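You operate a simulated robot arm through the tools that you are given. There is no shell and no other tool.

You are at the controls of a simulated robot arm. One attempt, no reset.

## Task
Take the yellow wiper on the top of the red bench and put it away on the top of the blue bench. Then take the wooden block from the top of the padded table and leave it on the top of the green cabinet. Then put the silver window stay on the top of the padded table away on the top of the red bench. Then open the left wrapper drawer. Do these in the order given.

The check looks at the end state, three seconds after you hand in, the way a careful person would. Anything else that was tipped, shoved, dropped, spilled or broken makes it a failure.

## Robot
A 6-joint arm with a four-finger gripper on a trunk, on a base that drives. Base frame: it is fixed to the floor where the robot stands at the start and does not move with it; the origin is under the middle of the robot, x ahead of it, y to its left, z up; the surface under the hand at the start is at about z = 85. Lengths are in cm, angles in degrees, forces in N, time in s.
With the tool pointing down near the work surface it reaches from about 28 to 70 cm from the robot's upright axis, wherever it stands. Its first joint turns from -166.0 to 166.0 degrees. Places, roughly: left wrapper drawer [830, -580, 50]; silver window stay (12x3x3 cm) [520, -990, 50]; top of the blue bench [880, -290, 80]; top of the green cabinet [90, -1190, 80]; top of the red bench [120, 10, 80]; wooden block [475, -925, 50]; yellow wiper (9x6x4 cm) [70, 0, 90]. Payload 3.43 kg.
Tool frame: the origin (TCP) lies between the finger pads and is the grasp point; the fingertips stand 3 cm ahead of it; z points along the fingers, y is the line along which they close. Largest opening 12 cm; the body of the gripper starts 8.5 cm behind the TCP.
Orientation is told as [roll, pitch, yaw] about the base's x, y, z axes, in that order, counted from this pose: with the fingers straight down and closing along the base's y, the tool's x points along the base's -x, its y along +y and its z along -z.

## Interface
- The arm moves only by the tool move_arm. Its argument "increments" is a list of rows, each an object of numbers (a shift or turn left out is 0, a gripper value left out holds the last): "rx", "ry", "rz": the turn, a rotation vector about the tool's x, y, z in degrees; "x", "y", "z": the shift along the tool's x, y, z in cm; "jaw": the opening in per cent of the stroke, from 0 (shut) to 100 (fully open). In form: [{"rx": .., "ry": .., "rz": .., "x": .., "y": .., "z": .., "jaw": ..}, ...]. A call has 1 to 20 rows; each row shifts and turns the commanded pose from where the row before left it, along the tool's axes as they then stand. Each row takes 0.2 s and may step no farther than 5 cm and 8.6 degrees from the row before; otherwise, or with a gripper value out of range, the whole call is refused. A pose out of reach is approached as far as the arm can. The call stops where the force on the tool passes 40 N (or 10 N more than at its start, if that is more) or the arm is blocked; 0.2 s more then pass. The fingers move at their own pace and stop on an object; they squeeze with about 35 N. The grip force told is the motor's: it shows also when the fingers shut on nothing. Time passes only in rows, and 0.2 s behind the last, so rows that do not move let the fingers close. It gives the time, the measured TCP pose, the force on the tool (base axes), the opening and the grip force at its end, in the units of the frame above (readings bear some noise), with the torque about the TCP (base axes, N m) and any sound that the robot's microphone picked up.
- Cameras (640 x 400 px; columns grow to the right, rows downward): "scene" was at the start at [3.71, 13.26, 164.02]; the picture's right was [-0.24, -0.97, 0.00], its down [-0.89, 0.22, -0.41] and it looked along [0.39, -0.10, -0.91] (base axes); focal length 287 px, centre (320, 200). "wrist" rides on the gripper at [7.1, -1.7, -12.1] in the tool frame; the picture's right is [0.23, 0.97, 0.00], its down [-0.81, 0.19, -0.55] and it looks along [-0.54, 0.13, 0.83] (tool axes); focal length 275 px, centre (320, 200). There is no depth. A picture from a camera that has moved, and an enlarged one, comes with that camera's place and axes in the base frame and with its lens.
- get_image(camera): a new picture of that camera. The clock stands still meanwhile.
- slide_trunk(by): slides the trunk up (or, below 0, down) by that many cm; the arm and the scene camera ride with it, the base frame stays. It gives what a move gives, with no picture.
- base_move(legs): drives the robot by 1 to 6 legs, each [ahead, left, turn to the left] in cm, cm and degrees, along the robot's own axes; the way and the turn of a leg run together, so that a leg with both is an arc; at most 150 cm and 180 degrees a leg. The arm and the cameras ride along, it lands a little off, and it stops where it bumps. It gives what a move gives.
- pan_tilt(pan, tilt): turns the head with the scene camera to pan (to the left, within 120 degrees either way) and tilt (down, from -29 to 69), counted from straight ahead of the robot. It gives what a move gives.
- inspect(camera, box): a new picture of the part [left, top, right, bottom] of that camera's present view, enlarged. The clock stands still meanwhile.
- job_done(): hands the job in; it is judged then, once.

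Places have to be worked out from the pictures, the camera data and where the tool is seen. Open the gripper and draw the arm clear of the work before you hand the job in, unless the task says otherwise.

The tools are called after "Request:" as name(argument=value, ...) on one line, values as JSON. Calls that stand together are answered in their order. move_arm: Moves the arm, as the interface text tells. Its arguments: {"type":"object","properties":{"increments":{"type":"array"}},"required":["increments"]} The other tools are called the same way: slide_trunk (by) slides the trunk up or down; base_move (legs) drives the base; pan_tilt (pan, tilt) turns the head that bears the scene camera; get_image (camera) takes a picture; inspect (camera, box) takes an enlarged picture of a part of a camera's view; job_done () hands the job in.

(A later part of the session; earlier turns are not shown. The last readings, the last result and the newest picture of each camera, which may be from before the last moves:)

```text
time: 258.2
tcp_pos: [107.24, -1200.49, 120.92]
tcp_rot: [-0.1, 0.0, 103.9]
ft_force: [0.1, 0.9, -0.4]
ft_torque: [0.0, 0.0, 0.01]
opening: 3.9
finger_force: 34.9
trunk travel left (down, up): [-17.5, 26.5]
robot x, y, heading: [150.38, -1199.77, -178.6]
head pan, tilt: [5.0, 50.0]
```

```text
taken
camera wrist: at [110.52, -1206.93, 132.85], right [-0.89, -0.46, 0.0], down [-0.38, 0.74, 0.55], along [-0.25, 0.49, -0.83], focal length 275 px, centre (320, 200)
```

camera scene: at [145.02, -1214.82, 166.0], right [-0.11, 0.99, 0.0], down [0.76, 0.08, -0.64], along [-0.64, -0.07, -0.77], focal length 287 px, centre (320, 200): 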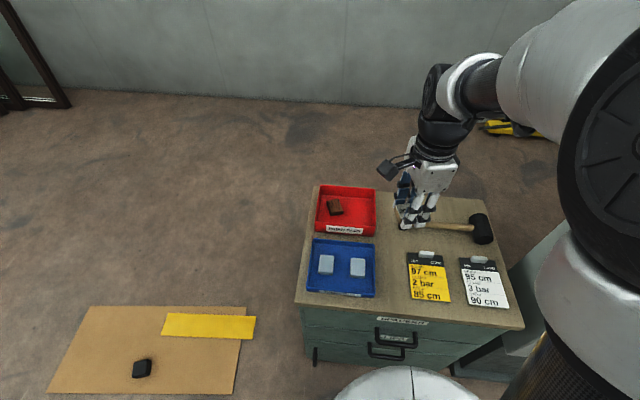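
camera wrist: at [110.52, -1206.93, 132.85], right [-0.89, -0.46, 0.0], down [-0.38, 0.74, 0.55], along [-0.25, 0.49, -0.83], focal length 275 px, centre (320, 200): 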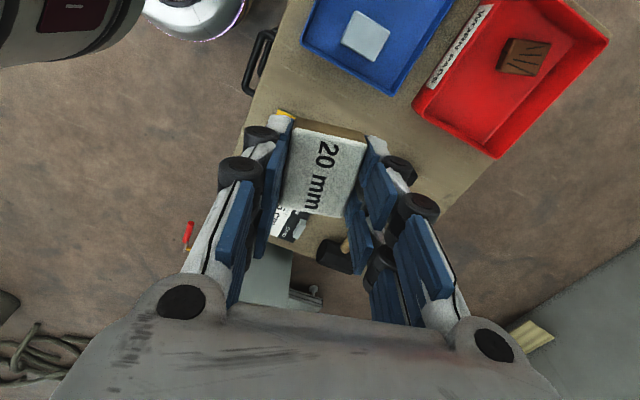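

The cabinet top spans x 67–114 with a clear strip between the blue tray (y≤-1202) and the yellow card (y≥-1191). I aim for (99,-1196.8), moving over it and down to z≈92.

Request:
move_arm(increments=[{"y": 3.54, "x": -2.77}, {"y": 3.54, "x": -2.77}, {"z": 4.4}, {"z": 4.4}, {"z": 4.4}, {"z": 4.4}, {"z": 4.4}, {"z": 4.4}])

Request:
get_image(camera="wrist")

Request:
get_image(camera="scene")

```text
time: 260.0
tcp_pos: [99.14, -1196.68, 94.39]
tcp_rot: [0.0, -0.1, 103.9]
ft_force: [-1.3, 0.2, -1.4]
ft_torque: [0.01, -0.02, 0.02]
opening: 3.9
finger_force: 34.8
trunk travel left (down, up): [-17.5, 26.5]
robot x, y, heading: [150.4, -1200.19, -178.7]
head pan, tilt: [5.0, 50.0]
```

```text
taken
camera wrist: at [102.46, -1203.09, 106.35], right [-0.89, -0.46, 0.0], down [-0.38, 0.74, 0.55], along [-0.25, 0.49, -0.83], focal length 275 px, centre (320, 200)
```

wrist: 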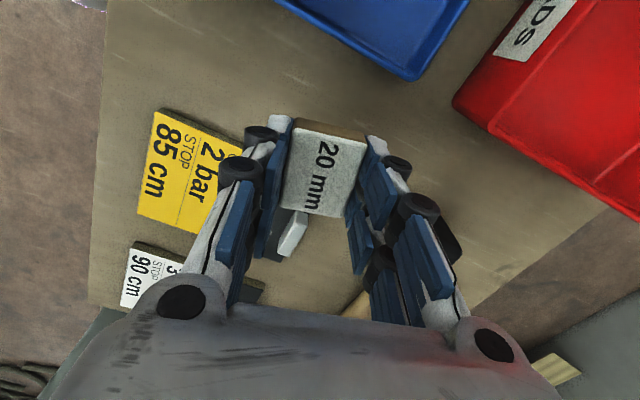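

```text
taken
camera scene: at [144.92, -1214.79, 165.99], right [-0.11, 0.99, 0.0], down [0.76, 0.08, -0.64], along [-0.64, -0.07, -0.77], focal length 287 px, centre (320, 200)
```

scene: 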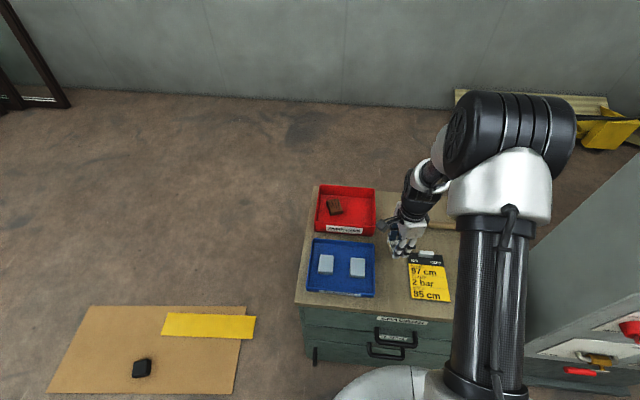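

The spot under the block is clear. I lower step by step toward contact.

Request:
move_arm(increments=[{"z": 3}, {"z": 2}, {"z": 1}])

Request:
move_arm(increments=[{"z": 0.5}, {"z": 0.5}])

Request:
move_arm(increments=[{"z": 0.4}, {"z": 0.4}])

```text
time: 260.8
tcp_pos: [98.9, -1196.95, 88.66]
tcp_rot: [0.0, -0.1, 103.9]
ft_force: [-0.6, 0.7, 0.7]
ft_torque: [0.03, 0.0, 0.03]
opening: 3.92
finger_force: 35.2
trunk travel left (down, up): [-17.5, 26.5]
robot x, y, heading: [150.63, -1199.99, -178.8]
head pan, tilt: [5.0, 50.0]
```

```text
time: 261.4
tcp_pos: [98.97, -1196.87, 87.58]
tcp_rot: [0.0, 0.0, 103.9]
ft_force: [0.1, 0.3, -1.0]
ft_torque: [0.03, 0.01, 0.0]
opening: 3.93
finger_force: 34.9
trunk travel left (down, up): [-17.5, 26.5]
robot x, y, heading: [149.98, -1199.81, -178.5]
head pan, tilt: [5.0, 50.0]
```

```text
time: 262.0
tcp_pos: [98.94, -1196.78, 86.95]
tcp_rot: [0.4, -0.1, 103.9]
ft_force: [4.0, -0.1, 31.7]
ft_torque: [-0.14, -0.86, -0.02]
opening: 3.91
finger_force: 35.2
trunk travel left (down, up): [-17.5, 26.5]
robot x, y, heading: [150.79, -1199.81, -178.6]
head pan, tilt: [5.0, 50.0]
```

Contact at z≈87 with 32 N, so the top is at about z=83.5. I ease up 0.3 cm and open the jaws gently.

Request:
move_arm(increments=[{"z": -0.3}])

Request:
move_arm(increments=[{"jaw": 40}, {"jaw": 52}, {"jaw": 52}])

Request:
move_arm(increments=[{"z": -1}, {"z": -3}, {"z": -4}, {"z": -4}, {"z": -4}, {"z": -4}, {"z": -4}, {"z": -4}, {"z": -4}])

Request:
get_image(camera="wrist")

Request:
get_image(camera="scene")

```text
time: 262.4
tcp_pos: [98.9, -1196.8, 87.0]
tcp_rot: [0.2, -0.1, 103.9]
ft_force: [-2.6, 3.7, 16.3]
ft_torque: [0.02, -0.25, 0.05]
opening: 3.89
finger_force: 34.7
trunk travel left (down, up): [-17.5, 26.5]
robot x, y, heading: [150.46, -1200.16, -178.9]
head pan, tilt: [5.0, 50.0]
```

```text
time: 263.2
tcp_pos: [98.95, -1196.84, 86.83]
tcp_rot: [-0.1, -0.1, 103.9]
ft_force: [0.5, -0.4, -0.6]
ft_torque: [0.0, 0.0, 0.01]
opening: 6.23
finger_force: 0.0
trunk travel left (down, up): [-17.5, 26.5]
robot x, y, heading: [150.43, -1199.87, -178.7]
head pan, tilt: [5.0, 50.0]
```

```text
time: 265.2
tcp_pos: [99.25, -1196.92, 119.05]
tcp_rot: [0.0, 0.0, 103.8]
ft_force: [-0.5, 0.2, -0.2]
ft_torque: [-0.01, 0.04, -0.02]
opening: 6.23
finger_force: 0.0
trunk travel left (down, up): [-17.5, 26.5]
robot x, y, heading: [150.37, -1199.97, -178.6]
head pan, tilt: [5.0, 50.0]
```

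```text
taken
camera wrist: at [102.53, -1203.4, 131.02], right [-0.89, -0.46, 0.0], down [-0.38, 0.74, 0.55], along [-0.25, 0.49, -0.83], focal length 275 px, centre (320, 200)
```

wrist: 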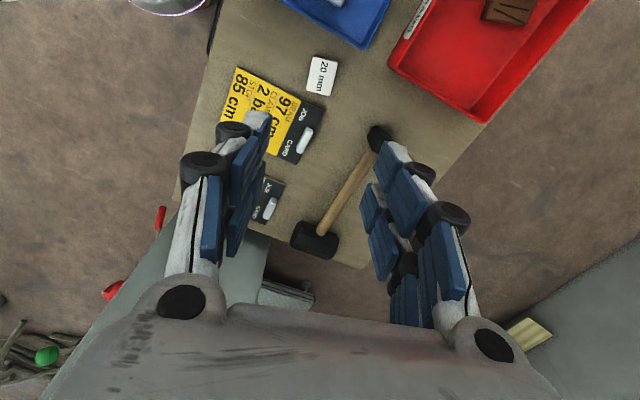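

```text
taken
camera scene: at [145.08, -1214.8, 166.0], right [-0.11, 0.99, 0.0], down [0.76, 0.08, -0.64], along [-0.64, -0.07, -0.77], focal length 287 px, centre (320, 200)
```

scene: 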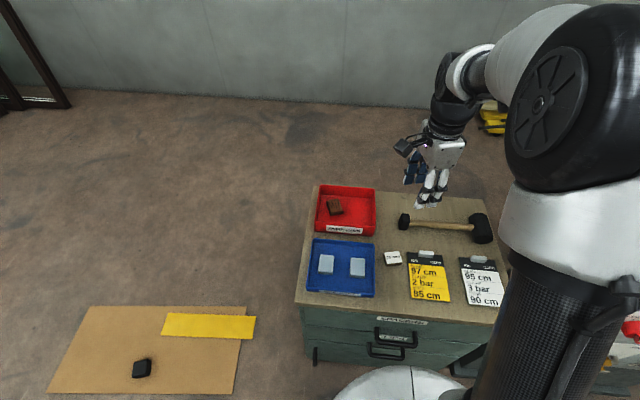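

The block sits on the bare cabinet top with its label up, nothing else disturbed. Next I go back for the window stay: pull the arm in and retrace the way to the open area, then turn to face +x.

Request:
move_arm(increments=[{"y": -4}, {"y": -4}])

Request:
base_move(legs=[[0, 0, -1.4], [-81, -93.5, 0], [-81, -93.5, 0], [0, 0, 90], [0, 0, 90]])

Request:
pan_tilt(pan=40, tilt=25)

Request:
get_image(camera="scene")

```text
time: 265.8
tcp_pos: [107.13, -1195.01, 119.23]
tcp_rot: [0.1, -0.1, 103.9]
ft_force: [0.4, 1.4, -0.1]
ft_torque: [-0.02, 0.02, -0.01]
opening: 6.23
finger_force: 0.0
trunk travel left (down, up): [-17.5, 26.5]
robot x, y, heading: [150.23, -1199.87, -178.6]
head pan, tilt: [5.0, 50.0]
```

```text
time: 286.1
tcp_pos: [361.57, -1019.85, 119.21]
tcp_rot: [0.0, 0.0, -77.6]
ft_force: [0.1, 0.7, -0.5]
ft_torque: [-0.01, 0.0, -0.01]
opening: 6.23
finger_force: 0.1
trunk travel left (down, up): [-17.5, 26.5]
robot x, y, heading: [318.23, -1013.55, -0.4]
head pan, tilt: [5.0, 50.0]
```

```text
time: 287.1
tcp_pos: [361.48, -1019.66, 119.12]
tcp_rot: [0.0, 0.0, -77.6]
ft_force: [0.0, -0.2, -0.6]
ft_torque: [-0.01, 0.02, -0.02]
opening: 6.21
finger_force: 0.0
trunk travel left (down, up): [-17.5, 26.5]
robot x, y, heading: [318.35, -1013.56, -0.2]
head pan, tilt: [40.0, 25.0]
```

```text
taken
camera scene: at [323.44, -993.78, 169.74], right [0.64, -0.77, 0.0], down [-0.33, -0.27, -0.91], along [0.7, 0.58, -0.42], focal length 287 px, centre (320, 200)
```

scene: 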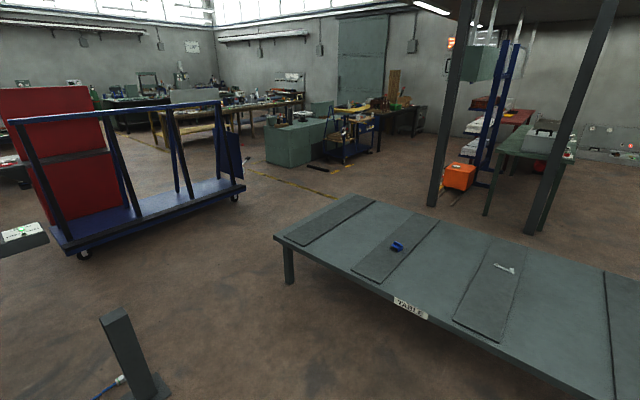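

The short post and cart are where I judged. I continue to (397,-919), north to y≈-757, then ahead to x≈617.

Request:
base_move(legs=[[80, 94, 0.2], [0, 80, 0], [0, 81, 0]])

Request:
pan_tilt(pan=0, tilt=20)

Request:
get_image(camera="scene")

```text
time: 301.3
tcp_pos: [440.54, -762.85, 119.15]
tcp_rot: [0.0, -0.1, -76.3]
ft_force: [1.0, 0.4, 0.2]
ft_torque: [-0.02, -0.02, -0.04]
opening: 6.23
finger_force: 0.1
trunk travel left (down, up): [-17.5, 26.5]
robot x, y, heading: [396.81, -757.73, 1.1]
head pan, tilt: [40.0, 25.0]
```

```text
time: 302.3
tcp_pos: [440.58, -762.94, 119.13]
tcp_rot: [0.0, 0.0, -76.3]
ft_force: [0.4, 0.5, 0.3]
ft_torque: [0.02, 0.0, 0.01]
opening: 6.23
finger_force: 0.0
trunk travel left (down, up): [-17.5, 26.5]
robot x, y, heading: [396.97, -757.96, 1.1]
head pan, tilt: [0.0, 20.0]
```

```text
taken
camera scene: at [404.24, -743.65, 170.55], right [0.02, -1.0, 0.0], down [-0.34, -0.01, -0.94], along [0.94, 0.02, -0.34], focal length 287 px, centre (320, 200)
```

scene: 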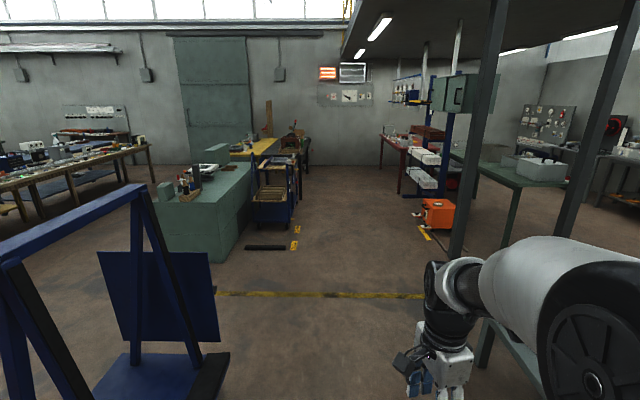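

Clear ahead. I drive to x≈618, turn to face -y, and go south along the table's +x side to y≈-985, then turn to face the table.

Request:
base_move(legs=[[110, 0, -1.1], [111, 0, 0], [0, 0, -90], [115, 0, 0]])

Request:
get_image(camera="scene")

```text
time: 322.3
tcp_pos: [614.17, -913.16, 119.04]
tcp_rot: [0.1, 0.1, -166.1]
ft_force: [-0.3, -0.7, -0.5]
ft_torque: [0.02, 0.01, 0.01]
opening: 6.21
finger_force: 0.0
trunk travel left (down, up): [-17.5, 26.5]
robot x, y, heading: [619.37, -869.83, -88.7]
head pan, tilt: [0.0, 20.0]
```

```text
taken
camera scene: at [633.33, -876.83, 170.55], right [-1.0, -0.02, 0.0], down [-0.01, 0.34, -0.94], along [0.02, -0.94, -0.34], focal length 287 px, centre (320, 200)
```

scene: 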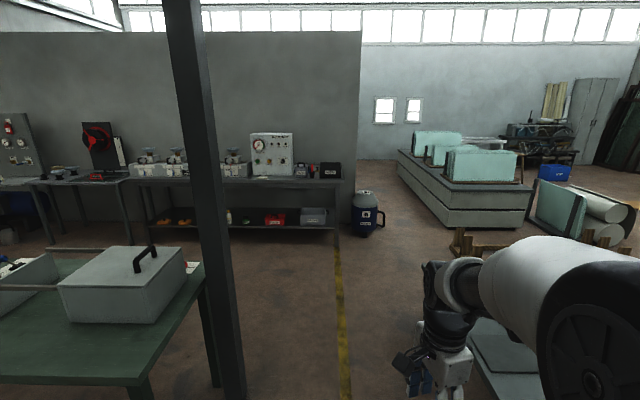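

A second post stands at about (684,-997), 65 cm from my track. I continue south and turn to face the table.

Request:
base_move(legs=[[117, 0, -1.3], [0, 0, -90]])

Request:
pan_tilt(pan=0, tilt=50)

Request:
get_image(camera="scene")

Request:
get_image(camera="wrist")

```text
time: 332.2
tcp_pos: [578.8, -980.3, 119.22]
tcp_rot: [0.0, 0.1, 100.5]
ft_force: [-0.2, 0.2, 0.6]
ft_torque: [-0.01, 0.0, 0.05]
opening: 6.23
finger_force: 0.0
trunk travel left (down, up): [-17.5, 26.5]
robot x, y, heading: [621.84, -987.94, 178.1]
head pan, tilt: [0.0, 20.0]
```

```text
time: 333.2
tcp_pos: [578.88, -980.24, 119.24]
tcp_rot: [0.0, -0.1, 100.4]
ft_force: [0.6, 0.1, 0.0]
ft_torque: [0.0, -0.02, 0.04]
opening: 6.24
finger_force: 0.1
trunk travel left (down, up): [-17.5, 26.5]
robot x, y, heading: [621.44, -988.04, 177.8]
head pan, tilt: [0.0, 50.0]
```

```text
taken
camera scene: at [615.53, -1001.66, 166.0], right [0.04, 1.0, 0.0], down [0.77, -0.03, -0.64], along [-0.64, 0.02, -0.77], focal length 287 px, centre (320, 200)
```

scene: 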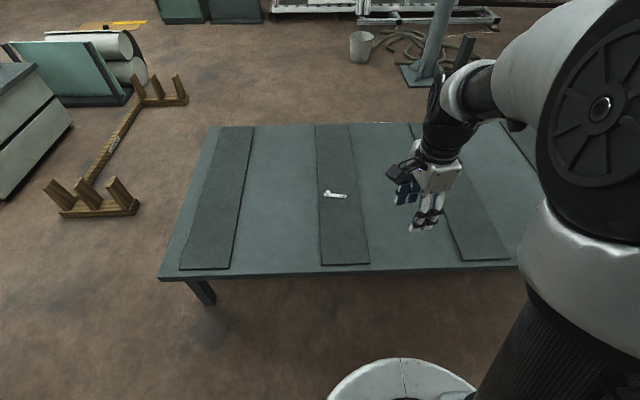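

```text
taken
camera wrist: at [581.74, -986.96, 131.13], right [-0.91, -0.4, 0.0], down [-0.34, 0.76, 0.55], along [-0.22, 0.51, -0.83], focal length 275 px, centre (320, 200)
```

wrist: 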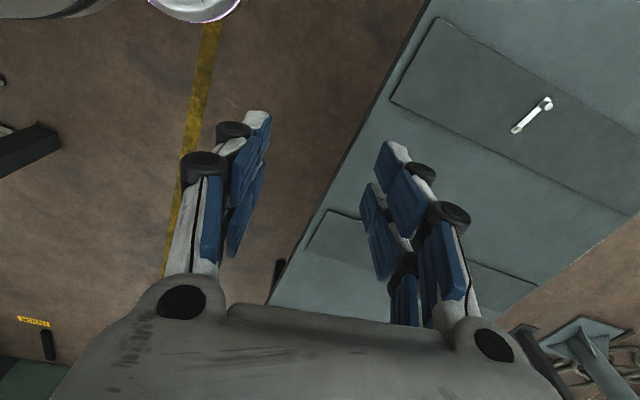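

The stay lies at about (516,-990), long axis roughly from (514,-996) to (518,-984). I enlarge it in both cameras.

Request:
inspect(camera="scene", box=[306, 174, 366, 214])

Request:
inspect(camera="wrist", box=[502, 85, 562, 145])

```text
10.00 times, centred on (336, 194) of scene
camera zoom: at [615.53, -1001.66, 166.0], right [0.04, 1.0, 0.0], down [0.77, -0.03, -0.64], along [-0.64, 0.02, -0.77], focal length 2868 px, centre (160, 260)
```

zoom: 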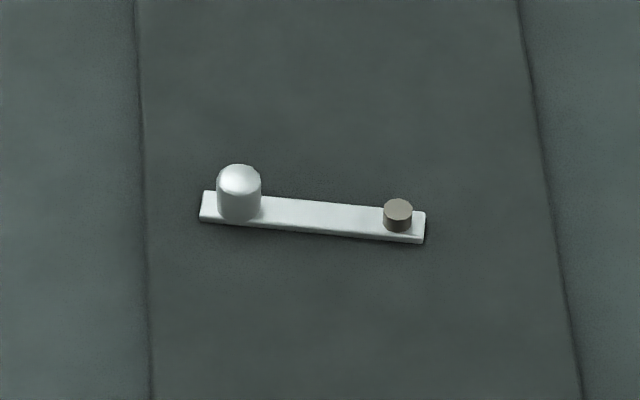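

```text
6.67 times, centred on (532, 115) of wrist
camera zoom: at [581.74, -986.96, 131.13], right [-0.91, -0.4, 0.0], down [-0.34, 0.76, 0.55], along [-0.22, 0.51, -0.83], focal length 1835 px, centre (-1093, 767)
```

zoom: 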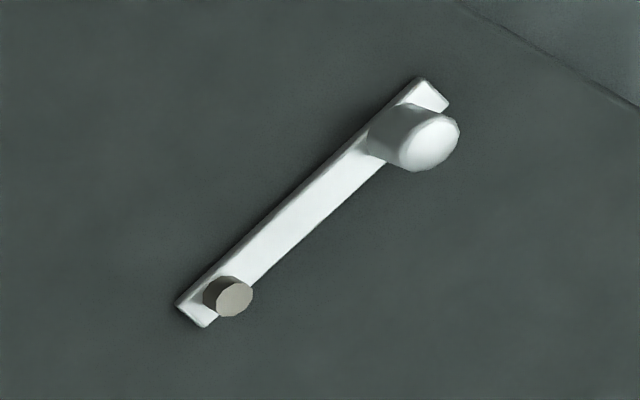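

Before moving in, I want to know the robot base's size and height, so I look straight down the robot's left side with the head camera.

Request:
pan_tilt(pan=90, tilt=69)

Request:
get_image(camera="scene")

Request:
slide_trunk(by=-17)

Request:
get_image(camera="scene")

```text
time: 334.9
tcp_pos: [578.77, -980.32, 119.18]
tcp_rot: [0.0, -0.1, 100.5]
ft_force: [-0.1, 0.3, 0.4]
ft_torque: [0.0, -0.04, 0.0]
opening: 6.25
finger_force: 0.1
trunk travel left (down, up): [-17.5, 26.5]
robot x, y, heading: [622.0, -988.1, 177.9]
head pan, tilt: [90.0, 68.8]
```

```text
taken
camera scene: at [623.01, -1007.53, 163.8], right [-1.0, 0.04, 0.0], down [0.04, 0.93, -0.36], along [-0.01, -0.36, -0.93], focal length 287 px, centre (320, 200)
```

scene: 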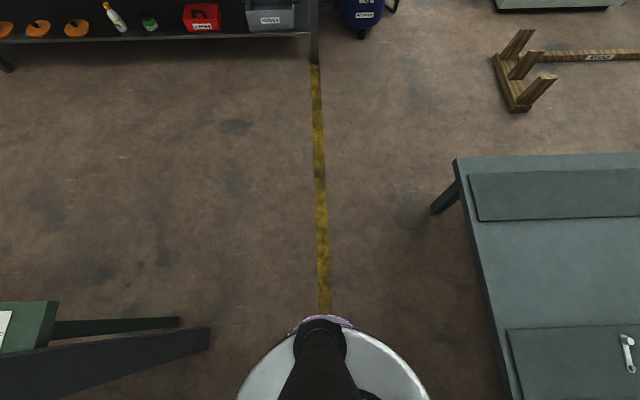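

```text
time: 336.8
tcp_pos: [578.77, -980.37, 102.15]
tcp_rot: [0.0, 0.0, 100.5]
ft_force: [-0.5, -0.3, -0.2]
ft_torque: [-0.01, -0.01, 0.01]
opening: 6.25
finger_force: 0.1
trunk travel left (down, up): [-0.5, 43.5]
robot x, y, heading: [621.56, -987.93, 177.7]
head pan, tilt: [90.0, 68.8]
```

```text
taken
camera scene: at [623.02, -1007.53, 146.81], right [-1.0, 0.04, 0.0], down [0.03, 0.93, -0.36], along [-0.01, -0.36, -0.93], focal length 287 px, centre (320, 200)
```

scene: 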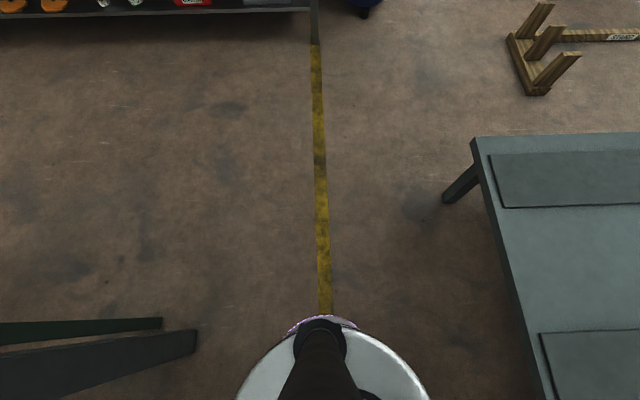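

The base's ring shows a radius of about 18 cm, so I can stand with the axis about 23 cm from the table edge (x≈559). I move in to x≈582, y≈-992 with the trunk down.

Request:
base_move(legs=[[0, 4, 2.2], [38, 0, 0]])

Request:
pan_tilt(pan=0, tilt=50)

Request:
move_arm(increments=[{"rz": 7}, {"rz": 7}, {"rz": 6.5}])

Request:
get_image(camera="scene")

Request:
get_image(camera="wrist")

```text
time: 339.6
tcp_pos: [541.2, -985.26, 102.14]
tcp_rot: [0.0, 0.1, 102.0]
ft_force: [-0.9, 0.6, 0.1]
ft_torque: [-0.02, 0.0, -0.01]
opening: 6.24
finger_force: 0.0
trunk travel left (down, up): [-0.5, 43.5]
robot x, y, heading: [584.47, -991.92, 179.4]
head pan, tilt: [90.0, 68.8]
```

```text
time: 341.3
tcp_pos: [541.22, -985.28, 102.19]
tcp_rot: [-0.1, -0.1, 102.0]
ft_force: [0.1, 0.5, 0.0]
ft_torque: [0.04, 0.01, -0.02]
opening: 6.25
finger_force: 0.0
trunk travel left (down, up): [-0.5, 43.5]
robot x, y, heading: [584.44, -991.47, 179.5]
head pan, tilt: [0.0, 50.0]
```

```text
time: 342.1
tcp_pos: [541.2, -985.22, 102.09]
tcp_rot: [0.0, 0.0, 81.3]
ft_force: [-1.3, 0.1, -0.3]
ft_torque: [-0.01, 0.01, 0.03]
opening: 6.23
finger_force: 0.1
trunk travel left (down, up): [-0.5, 43.5]
robot x, y, heading: [584.32, -991.77, 179.3]
head pan, tilt: [0.0, 50.0]
```

```text
taken
camera scene: at [578.53, -1005.65, 149.0], right [0.01, 1.0, 0.0], down [0.77, -0.01, -0.64], along [-0.64, 0.01, -0.77], focal length 287 px, centre (320, 200)
```

scene: 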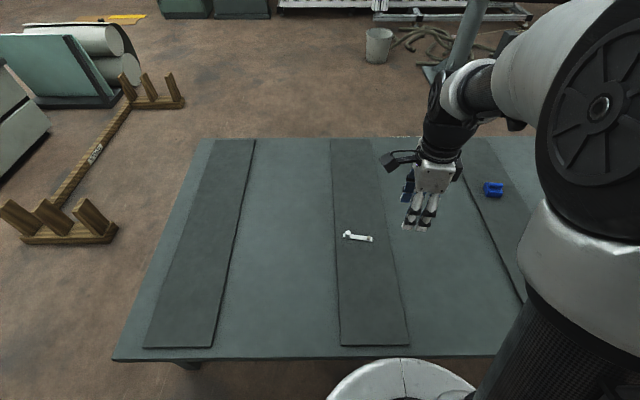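

```text
taken
camera wrist: at [541.75, -992.48, 114.14], right [-1.0, -0.08, 0.0], down [-0.07, 0.83, 0.55], along [-0.05, 0.55, -0.83], focal length 275 px, centre (320, 200)
```

wrist: 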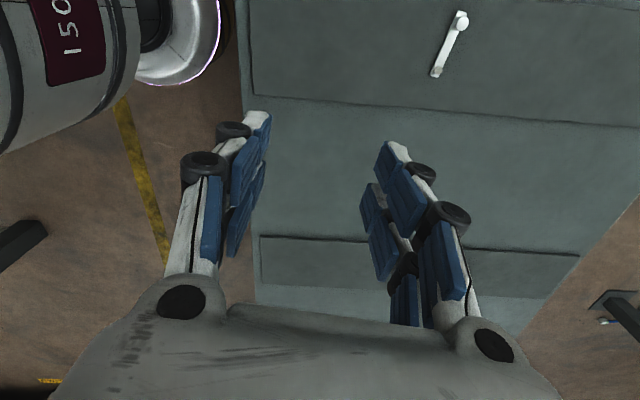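

I enlarge both views to locate the stay's knob precisely.

Request:
inspect(camera="scene", box=[328, 216, 388, 256])

Request:
inspect(camera="wrist", box=[410, 0, 490, 90])

```text
10.00 times, centred on (358, 236) of scene
camera zoom: at [578.53, -1005.65, 149.0], right [0.01, 1.0, 0.0], down [0.77, -0.01, -0.64], along [-0.64, 0.01, -0.77], focal length 2868 px, centre (-60, -160)
```

zoom: 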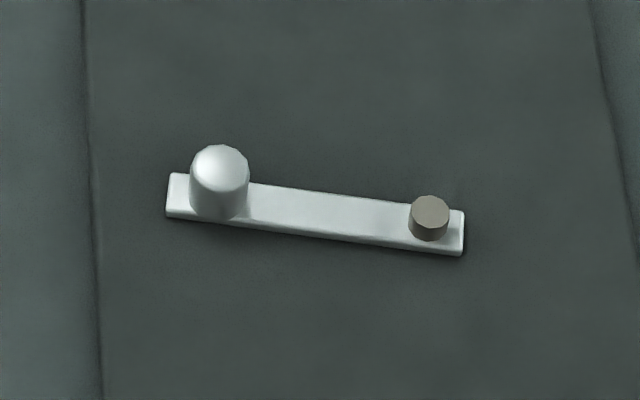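

```text
4.44 times, centred on (450, 45) of wrist
camera zoom: at [541.75, -992.48, 114.14], right [-1.0, -0.08, 0.0], down [-0.07, 0.83, 0.55], along [-0.05, 0.55, -0.83], focal length 1224 px, centre (-258, 889)
```

zoom: 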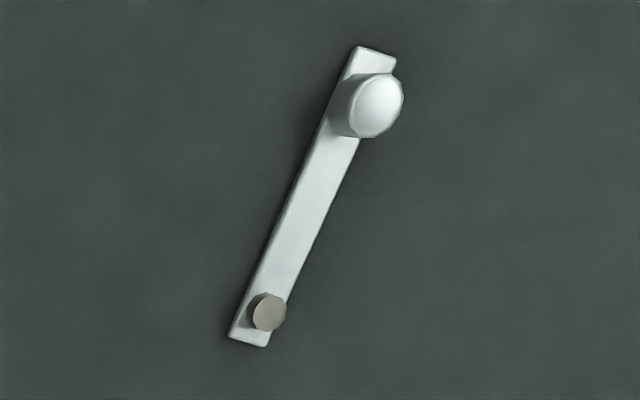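

The knob's centre is at about (515,-993.5). I move 3 cm closer, then extend the hand over it at height and check the pose is reached.

Request:
base_move(legs=[[3, 0, 0]])

Request:
move_arm(increments=[{"y": 4.33, "x": 2.34}, {"y": 4.33, "x": 2.34}, {"y": 4.33, "x": 2.34}, {"y": 4.33, "x": 2.34}, {"y": 4.33, "x": 2.34}, {"z": 4.5}, {"z": 4.5}, {"z": 4.5}, {"z": 4.5}, {"z": 4.5}])

Request:
get_image(camera="wrist")

```text
time: 342.9
tcp_pos: [538.17, -985.08, 102.18]
tcp_rot: [0.0, -0.1, 81.5]
ft_force: [-0.2, -0.6, -0.6]
ft_torque: [0.0, -0.03, -0.01]
opening: 6.21
finger_force: 0.1
trunk travel left (down, up): [-0.5, 43.5]
robot x, y, heading: [581.3, -991.7, 179.3]
head pan, tilt: [0.0, 50.0]
```

```text
time: 345.1
tcp_pos: [515.15, -993.29, 79.58]
tcp_rot: [0.1, 0.0, 81.5]
ft_force: [-0.5, -0.4, 0.0]
ft_torque: [0.0, -0.02, -0.01]
opening: 6.22
finger_force: 0.0
trunk travel left (down, up): [-0.5, 43.5]
robot x, y, heading: [581.78, -991.68, 179.3]
head pan, tilt: [0.0, 50.0]
```

```text
taken
camera wrist: at [515.63, -1000.51, 91.58], right [-1.0, -0.08, 0.0], down [-0.07, 0.83, 0.55], along [-0.05, 0.55, -0.83], focal length 275 px, centre (320, 200)
```

wrist: 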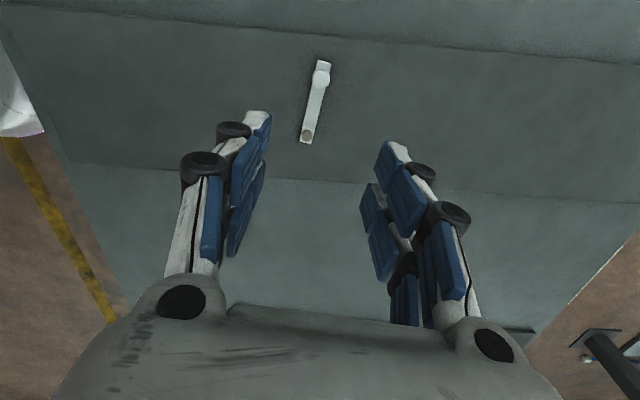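

The knob is at about (514.8,-994.5). I adjust by 1 cm and lower to z≈60.

Request:
move_arm(increments=[{"x": 1.1, "y": 0.1}, {"z": 4.5}, {"z": 4.5}, {"z": 4.5}, {"z": 4.5}, {"z": 1.5}])

Request:
get_image(camera="wrist")

Request:
inspect(camera="scene", box=[310, 190, 400, 260])

```text
time: 346.5
tcp_pos: [514.87, -994.82, 60.22]
tcp_rot: [0.0, 0.0, 81.6]
ft_force: [0.0, -0.1, 1.1]
ft_torque: [0.0, -0.01, 0.0]
opening: 6.22
finger_force: 0.0
trunk travel left (down, up): [-0.5, 43.5]
robot x, y, heading: [581.59, -991.56, 179.5]
head pan, tilt: [0.0, 50.0]
```

```text
taken
camera wrist: at [515.46, -1002.02, 72.14], right [-1.0, -0.08, 0.0], down [-0.07, 0.83, 0.55], along [-0.05, 0.55, -0.83], focal length 275 px, centre (320, 200)
```

wrist: 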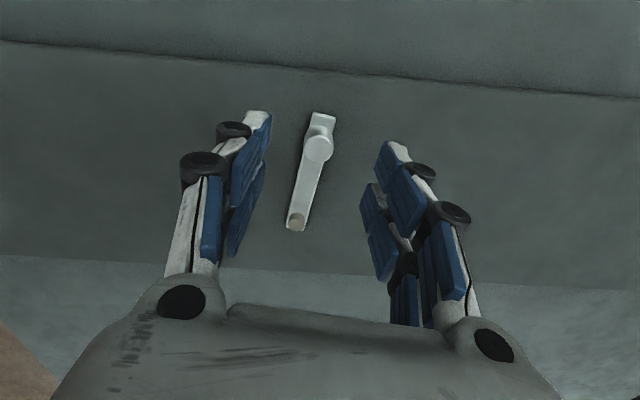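

```text
5.71 times, centred on (355, 225) of scene
camera zoom: at [575.61, -1005.61, 149.0], right [0.01, 1.0, 0.0], down [0.77, -0.01, -0.64], along [-0.64, 0.01, -0.77], focal length 1639 px, centre (120, 57)
```

zoom: 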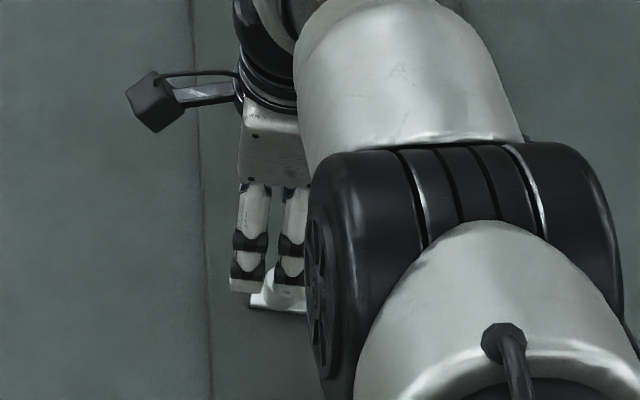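

Centred in the closing direction; I shift 0.9 cm along the stay and lower to z≈53.3, then close on the knob.

Request:
move_arm(increments=[{"x": -0.9, "z": 2.5}, {"z": 2.5}, {"z": 1.2}, {"z": 0.6}])

Request:
get_image(camera="wrist")

```text
time: 347.5
tcp_pos: [516.65, -993.62, 56.22]
tcp_rot: [-0.1, 0.0, 81.5]
ft_force: [0.0, 0.0, 1.2]
ft_torque: [0.0, -0.02, -0.05]
opening: 6.24
finger_force: 0.1
out of reach, approached as far as the arm can: row 1, 2, 3, 4
trunk travel left (down, up): [-0.5, 43.5]
robot x, y, heading: [581.56, -991.58, 179.2]
head pan, tilt: [0.0, 50.0]
```

```text
taken
camera wrist: at [517.19, -1000.86, 68.12], right [-1.0, -0.08, 0.0], down [-0.07, 0.83, 0.55], along [-0.05, 0.55, -0.83], focal length 275 px, centre (320, 200)
```

wrist: 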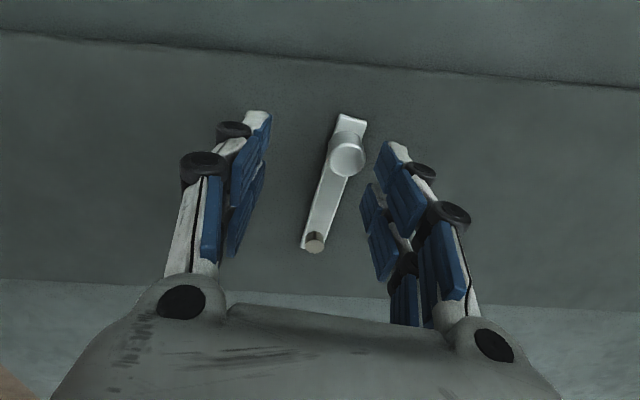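

The arm can't quite reach at this height (limit ~65 cm). I lift, draw back and tilt the hand to look at the robot's base and the table edge, to see how much closer I can stand.

Request:
move_arm(increments=[{"z": -4}, {"z": -4.5}, {"z": -4.5}, {"z": -4.5}, {"z": -4.5}, {"z": -4.5}, {"z": -4.5}, {"y": -4.5}, {"y": -4.5}, {"y": -4.5}, {"y": -4.5}, {"rx": 8}, {"rx": 8}, {"rx": 8}])

Request:
get_image(camera="wrist")

```text
time: 350.5
tcp_pos: [534.37, -996.22, 87.07]
tcp_rot: [-24.1, -0.1, 81.5]
ft_force: [0.4, -0.4, -0.5]
ft_torque: [0.0, -0.01, -0.01]
opening: 6.23
finger_force: 0.0
trunk travel left (down, up): [-0.5, 43.5]
robot x, y, heading: [581.9, -991.36, 179.2]
head pan, tilt: [0.0, 50.0]
```

```text
taken
camera wrist: at [529.92, -1002.74, 98.67], right [-0.91, -0.1, -0.4], down [-0.28, 0.86, 0.43], along [0.3, 0.5, -0.81], focal length 275 px, centre (320, 200)
```

wrist: 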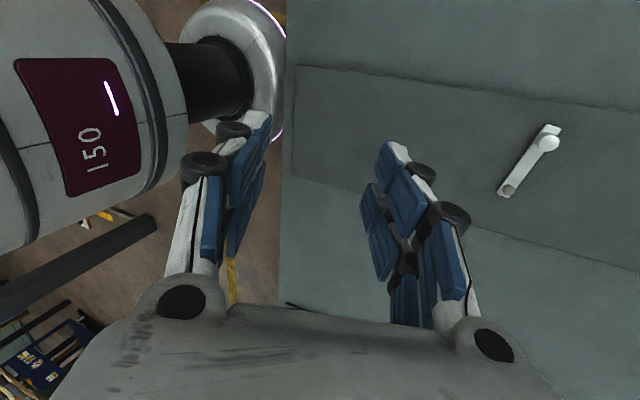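

The LED ring shows the base nearly at the table edge, so only a small step is safe. I'll move 1.5 cm closer and tilt the hand outward by 8° (fingers pointing slightly away) to gain reach, then go back above the knob.

Request:
base_move(legs=[[1.5, 0, 0]])

Request:
move_arm(increments=[{"rx": -8}, {"rx": -8}, {"rx": -8}, {"rx": -8}, {"x": 0.07, "y": 4.47, "z": 0.63}, {"x": 0.07, "y": 4.47, "z": 0.63}, {"x": 0.07, "y": 4.47, "z": 0.63}, {"x": 0.07, "y": 4.47, "z": 0.63}, {"y": -0.58, "z": 4.1}, {"y": -0.58, "z": 4.1}, {"y": -0.58, "z": 4.1}, {"y": -0.58, "z": 4.1}, {"y": -0.58, "z": 4.1}, {"y": -0.58, "z": 4.1}])

Request:
get_image(camera="wrist")

```text
time: 351.3
tcp_pos: [532.93, -996.27, 87.11]
tcp_rot: [-24.0, 0.1, 81.6]
ft_force: [-0.1, 0.4, -0.1]
ft_torque: [0.0, -0.02, 0.01]
opening: 6.26
finger_force: 0.1
trunk travel left (down, up): [-0.5, 43.5]
robot x, y, heading: [579.6, -991.97, 179.3]
head pan, tilt: [0.0, 50.0]
```

```text
time: 354.3
tcp_pos: [514.93, -993.66, 62.17]
tcp_rot: [8.0, 0.0, 81.6]
ft_force: [-0.2, -0.9, 0.6]
ft_torque: [0.0, -0.04, 0.01]
opening: 6.23
finger_force: 0.0
trunk travel left (down, up): [-0.5, 43.5]
robot x, y, heading: [580.01, -991.98, 179.4]
head pan, tilt: [0.0, 50.0]
```

```text
taken
camera wrist: at [517.19, -1001.16, 73.74], right [-0.99, -0.08, 0.14], down [0.01, 0.82, 0.57], along [-0.16, 0.57, -0.81], focal length 275 px, centre (320, 200)
```

wrist: 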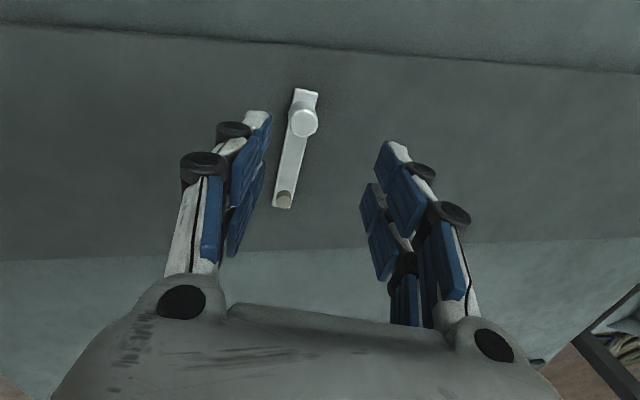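

The knob at (515.0,-993.7) is right under the TCP. I lower straight down to z≈53.4.

Request:
move_arm(increments=[{"y": -0.42, "z": 2.97}, {"y": -0.42, "z": 2.97}, {"y": -0.28, "z": 1.98}, {"y": -0.1, "z": 0.7}])

Request:
get_image(camera="wrist")

```text
time: 355.3
tcp_pos: [515.13, -993.79, 53.22]
tcp_rot: [8.0, 0.1, 81.5]
ft_force: [-0.5, -0.5, 1.1]
ft_torque: [0.01, 0.0, -0.01]
opening: 6.25
finger_force: 0.1
trunk travel left (down, up): [-0.5, 43.5]
robot x, y, heading: [579.98, -991.48, 179.3]
head pan, tilt: [0.0, 50.0]
```

```text
taken
camera wrist: at [517.28, -1001.16, 65.03], right [-0.99, -0.08, 0.14], down [0.01, 0.82, 0.57], along [-0.16, 0.57, -0.81], focal length 275 px, centre (320, 200)
```

wrist: 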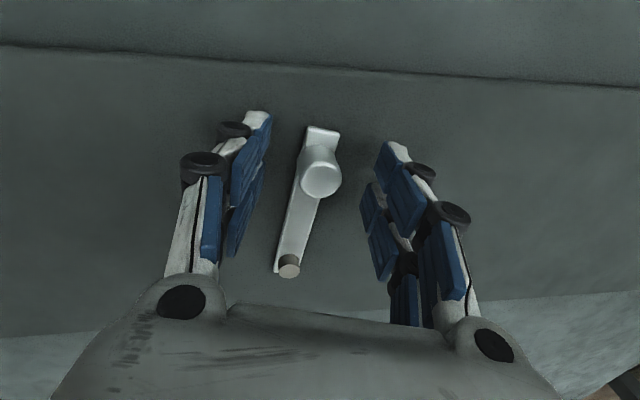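

At z=53.2 with the knob between the fingers and no contact. I close the jaws on the knob.

Request:
move_arm(increments=[{"jaw": 35}, {"jaw": 20}, {"jaw": 5}, {"jaw": 0}, {"jaw": 0}, {"jaw": 0}, {"jaw": 0}])

Request:
get_image(camera="wrist")

```text
time: 356.9
tcp_pos: [515.13, -993.73, 53.52]
tcp_rot: [8.0, 0.0, 81.5]
ft_force: [0.8, -0.6, 2.2]
ft_torque: [0.0, -0.03, -0.04]
opening: 2.09
finger_force: 34.9
trunk travel left (down, up): [-0.5, 43.5]
robot x, y, heading: [579.95, -992.11, 179.2]
head pan, tilt: [0.0, 50.0]
```

```text
taken
camera wrist: at [517.29, -1001.16, 65.08], right [-0.99, -0.08, 0.14], down [0.01, 0.82, 0.57], along [-0.16, 0.57, -0.81], focal length 275 px, centre (320, 200)
```

wrist: 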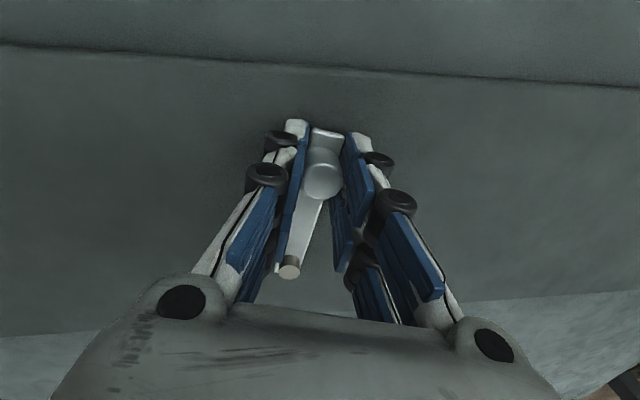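

The knob is gripped at 2.1 cm. I lift straight up slowly and look.

Request:
move_arm(increments=[{"y": 0.14, "z": -1}, {"y": 0.28, "z": -2}, {"y": 0.56, "z": -4}, {"y": 0.56, "z": -4}, {"y": 0.56, "z": -4}, {"y": 0.56, "z": -4}])

Request:
get_image(camera="wrist")

```text
time: 358.3
tcp_pos: [515.13, -993.55, 72.36]
tcp_rot: [7.9, -0.2, 81.5]
ft_force: [-0.4, -0.1, -1.3]
ft_torque: [-0.02, 0.05, -0.01]
opening: 2.1
finger_force: 34.9
trunk travel left (down, up): [-0.5, 43.5]
robot x, y, heading: [579.91, -991.74, 179.0]
head pan, tilt: [0.0, 50.0]
```

```text
taken
camera wrist: at [517.32, -1001.08, 83.89], right [-0.99, -0.08, 0.13], down [0.01, 0.82, 0.57], along [-0.16, 0.57, -0.81], focal length 275 px, centre (320, 200)
```

wrist: 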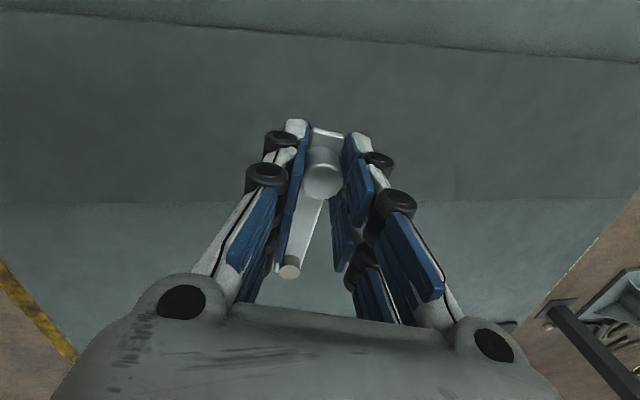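

The stay is held firmly with no slip. I lift higher, draw the arm in, raise the trunk and back away from the table.

Request:
move_arm(increments=[{"y": 0.58, "z": -4.1}, {"y": 0.58, "z": -4.1}, {"y": 0.58, "z": -4.1}, {"y": 0.58, "z": -4.1}, {"y": 0.58, "z": -4.1}, {"y": 0.58, "z": -4.1}, {"y": 0.58, "z": -4.1}, {"x": -0.64, "y": -4.21, "z": -0.59}, {"x": -0.64, "y": -4.21, "z": -0.59}, {"x": -0.64, "y": -4.21, "z": -0.59}, {"x": -0.64, "y": -4.21, "z": -0.59}, {"x": -0.64, "y": -4.21, "z": -0.59}])

Request:
base_move(legs=[[-37, 0, 0]])

Request:
slide_trunk(by=17)

Request:
get_image(camera="wrist")

Request:
get_image(camera="scene")

```text
time: 360.9
tcp_pos: [536.55, -994.02, 101.55]
tcp_rot: [8.1, 0.0, 81.3]
ft_force: [0.5, -0.2, 0.1]
ft_torque: [-0.01, -0.01, -0.02]
opening: 2.06
finger_force: 35.0
trunk travel left (down, up): [-0.5, 43.5]
robot x, y, heading: [579.93, -991.8, 179.3]
head pan, tilt: [0.0, 50.0]
```

```text
time: 363.3
tcp_pos: [573.93, -994.82, 101.47]
tcp_rot: [8.0, 0.0, 82.3]
ft_force: [0.8, 0.1, -0.2]
ft_torque: [0.03, 0.03, 0.01]
opening: 2.04
finger_force: 35.1
trunk travel left (down, up): [-0.5, 43.5]
robot x, y, heading: [617.63, -992.18, -179.7]
head pan, tilt: [0.0, 50.0]
```

```text
time: 365.2
tcp_pos: [573.97, -994.87, 118.43]
tcp_rot: [8.0, -0.1, 82.3]
ft_force: [-0.4, 0.2, -1.5]
ft_torque: [-0.02, -0.03, 0.04]
opening: 2.07
finger_force: 34.9
trunk travel left (down, up): [-17.5, 26.5]
robot x, y, heading: [617.43, -991.64, -180.0]
head pan, tilt: [0.0, 50.0]
```

```text
taken
camera wrist: at [576.2, -1002.29, 130.1], right [-0.99, -0.1, 0.14], down [0.0, 0.82, 0.57], along [-0.17, 0.57, -0.81], focal length 275 px, centre (320, 200)
```

wrist: 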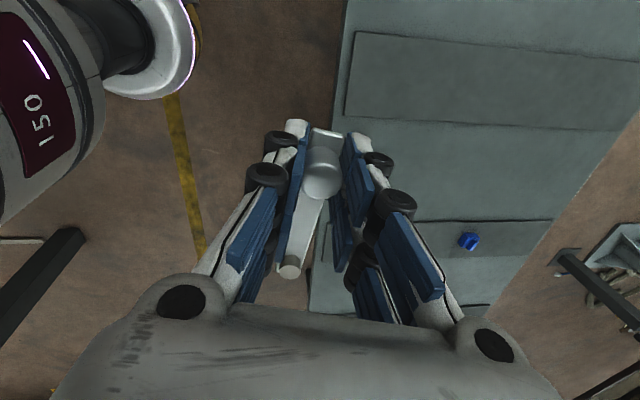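

```text
taken
camera scene: at [611.76, -1005.84, 165.99], right [0.0, 1.0, 0.0], down [0.77, 0.0, -0.64], along [-0.64, 0.0, -0.77], focal length 287 px, centre (320, 200)
```

scene: 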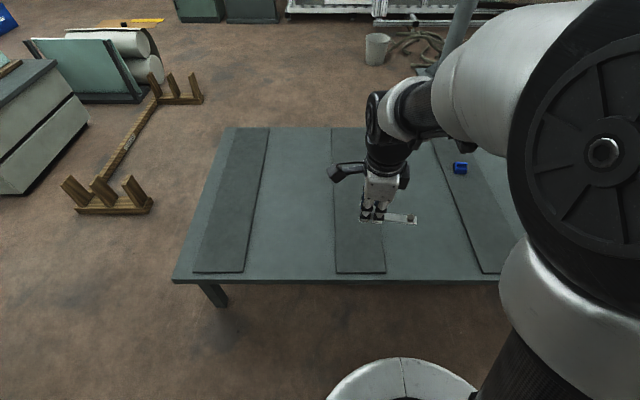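

Stay held, tables undisturbed. I turn to face +y and drive back north along x≈615.

Request:
base_move(legs=[[0, 0, -90], [120, 0, 0], [110, 0, 0]])

Request:
pan_tilt(pan=0, tilt=25)

Request:
get_image(camera="scene")

```text
time: 380.4
tcp_pos: [604.76, -713.9, 118.43]
tcp_rot: [8.0, 0.0, -5.5]
ft_force: [-0.1, 0.5, -0.8]
ft_torque: [0.01, -0.03, -0.01]
opening: 2.08
finger_force: 35.1
trunk travel left (down, up): [-17.5, 26.5]
robot x, y, heading: [609.4, -757.31, 92.3]
head pan, tilt: [0.0, 50.0]
```

```text
time: 381.3
tcp_pos: [604.68, -713.9, 118.62]
tcp_rot: [8.0, 0.1, -5.6]
ft_force: [1.1, 0.7, -0.8]
ft_torque: [0.0, 0.0, -0.03]
opening: 2.05
finger_force: 34.7
trunk travel left (down, up): [-17.5, 26.5]
robot x, y, heading: [609.44, -757.24, 92.4]
head pan, tilt: [0.0, 25.0]
```

```text
taken
camera scene: at [595.08, -750.63, 169.74], right [1.0, 0.04, 0.0], down [0.02, -0.42, -0.91], along [-0.04, 0.91, -0.42], focal length 287 px, centre (320, 200)
```

scene: 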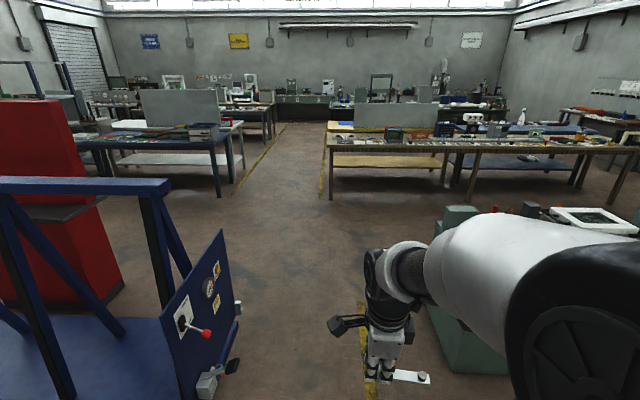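

The gap between cart and desk is ahead. I straighten at x≈614 and drive through to y≈-440.

Request:
base_move(legs=[[0, -4, -2.4], [100, 0, 0]])

Request:
get_image(camera="scene")

```text
time: 387.1
tcp_pos: [612.0, -612.28, 118.59]
tcp_rot: [7.9, 0.1, -8.8]
ft_force: [-0.4, 0.4, -0.9]
ft_torque: [-0.04, 0.0, 0.02]
opening: 2.08
finger_force: 34.9
trunk travel left (down, up): [-17.5, 26.5]
robot x, y, heading: [614.27, -655.84, 88.9]
head pan, tilt: [0.0, 25.0]
```

```text
taken
camera scene: at [600.37, -648.53, 169.74], right [1.0, -0.02, 0.0], down [-0.01, -0.42, -0.91], along [0.01, 0.91, -0.42], focal length 287 px, centre (320, 200)
```

scene: 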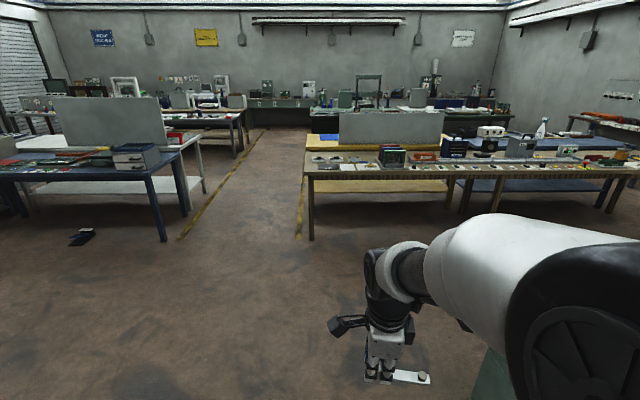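

Through the gap. I head diagonally to the centre of the passage (x≈516) and on north.

Request:
base_move(legs=[[80, 0, 1.1], [100, 98, 0], [100, 0, 0], [100, 0, 0]])

Request:
get_image(camera="scene")

```text
time: 407.4
tcp_pos: [531.51, -231.05, 118.45]
tcp_rot: [7.9, -0.1, -11.0]
ft_force: [0.7, 0.1, -0.5]
ft_torque: [-0.01, 0.01, 0.0]
opening: 2.06
finger_force: 34.8
trunk travel left (down, up): [-17.5, 26.5]
robot x, y, heading: [531.5, -275.0, 86.7]
head pan, tilt: [0.0, 25.0]
```

```text
taken
camera scene: at [518.24, -266.71, 169.74], right [1.0, -0.05, 0.0], down [-0.02, -0.42, -0.91], along [0.05, 0.9, -0.42], focal length 287 px, centre (320, 200)
```

scene: 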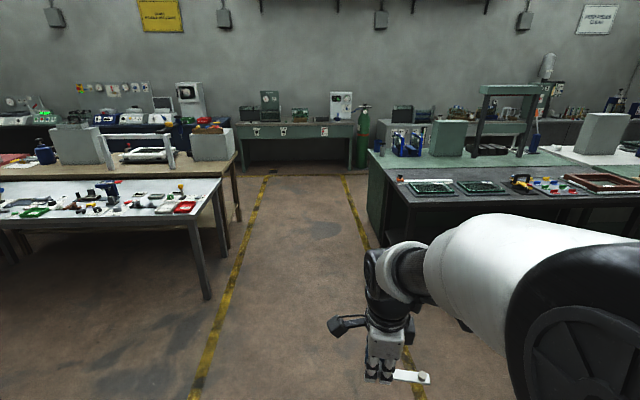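

I'm in the cross passage. I go up to the aisle y≈-178, turn to face +x, and then back along the aisle westward as I came.

Request:
base_move(legs=[[97, 0, 3], [0, 0, -90], [-100, 0, 0], [-100, 0, 0]])

Request:
pan_tilt(pan=120, tilt=15)

Request:
get_image(camera="scene")

```text
time: 426.2
tcp_pos: [370.35, -174.31, 118.47]
tcp_rot: [7.9, 0.0, -98.9]
ft_force: [-1.6, 1.2, -0.2]
ft_torque: [0.01, -0.04, -0.02]
opening: 2.07
finger_force: 34.9
trunk travel left (down, up): [-17.5, 26.5]
robot x, y, heading: [326.65, -176.8, -0.9]
head pan, tilt: [0.0, 25.0]
```

```text
time: 428.2
tcp_pos: [370.4, -174.35, 118.46]
tcp_rot: [8.0, 0.0, -98.7]
ft_force: [-0.3, 0.0, -0.6]
ft_torque: [0.04, 0.01, -0.01]
opening: 2.06
finger_force: 34.9
trunk travel left (down, up): [-17.5, 26.5]
robot x, y, heading: [326.58, -176.54, -0.8]
head pan, tilt: [120.0, 15.0]
```

```text
taken
camera scene: at [320.47, -154.47, 171.37], right [0.87, 0.49, 0.0], down [0.13, -0.23, -0.97], along [-0.47, 0.84, -0.26], focal length 287 px, centre (320, 200)
```

scene: 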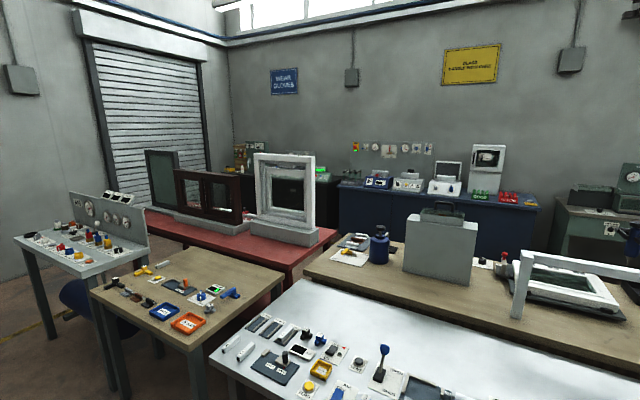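

Centred in the aisle. I continue backing to x≈-65.

Request:
base_move(legs=[[-100, 0, 0.8], [-100, 0, 0]])

Request:
base_move(legs=[[-100, 0, 0], [-92, 0, 0]])

Request:
pan_tilt(pan=30, tilt=25)

Request:
get_image(camera="scene")

```text
time: 438.1
tcp_pos: [171.59, -172.32, 118.6]
tcp_rot: [8.0, 0.0, -97.0]
ft_force: [-0.5, -0.4, -0.8]
ft_torque: [0.02, -0.01, 0.03]
opening: 2.04
finger_force: 34.7
trunk travel left (down, up): [-17.5, 26.5]
robot x, y, heading: [128.16, -176.06, 0.7]
head pan, tilt: [120.0, 15.0]
```

```text
time: 447.6
tcp_pos: [-17.82, -173.97, 118.52]
tcp_rot: [8.1, 0.0, -97.9]
ft_force: [0.6, -0.7, 0.2]
ft_torque: [0.01, -0.03, -0.05]
opening: 2.05
finger_force: 35.2
trunk travel left (down, up): [-17.5, 26.5]
robot x, y, heading: [-61.61, -176.96, 0.0]
head pan, tilt: [120.0, 15.0]
```

```text
time: 449.3
tcp_pos: [-17.89, -173.92, 118.56]
tcp_rot: [8.0, -0.1, -98.1]
ft_force: [-0.1, 0.4, 0.3]
ft_torque: [-0.02, -0.03, 0.01]
opening: 2.06
finger_force: 35.2
trunk travel left (down, up): [-17.5, 26.5]
robot x, y, heading: [-61.33, -176.37, -0.5]
head pan, tilt: [30.0, 25.0]
```

```text
taken
camera scene: at [-55.46, -158.13, 169.75], right [0.5, -0.87, 0.0], down [-0.37, -0.21, -0.91], along [0.79, 0.45, -0.42], focal length 287 px, centre (320, 200)
```

scene: 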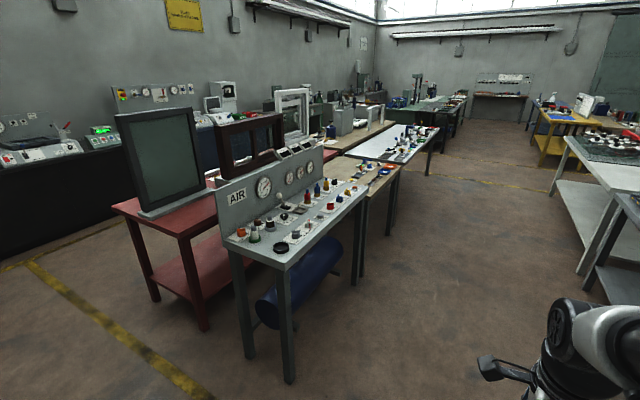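

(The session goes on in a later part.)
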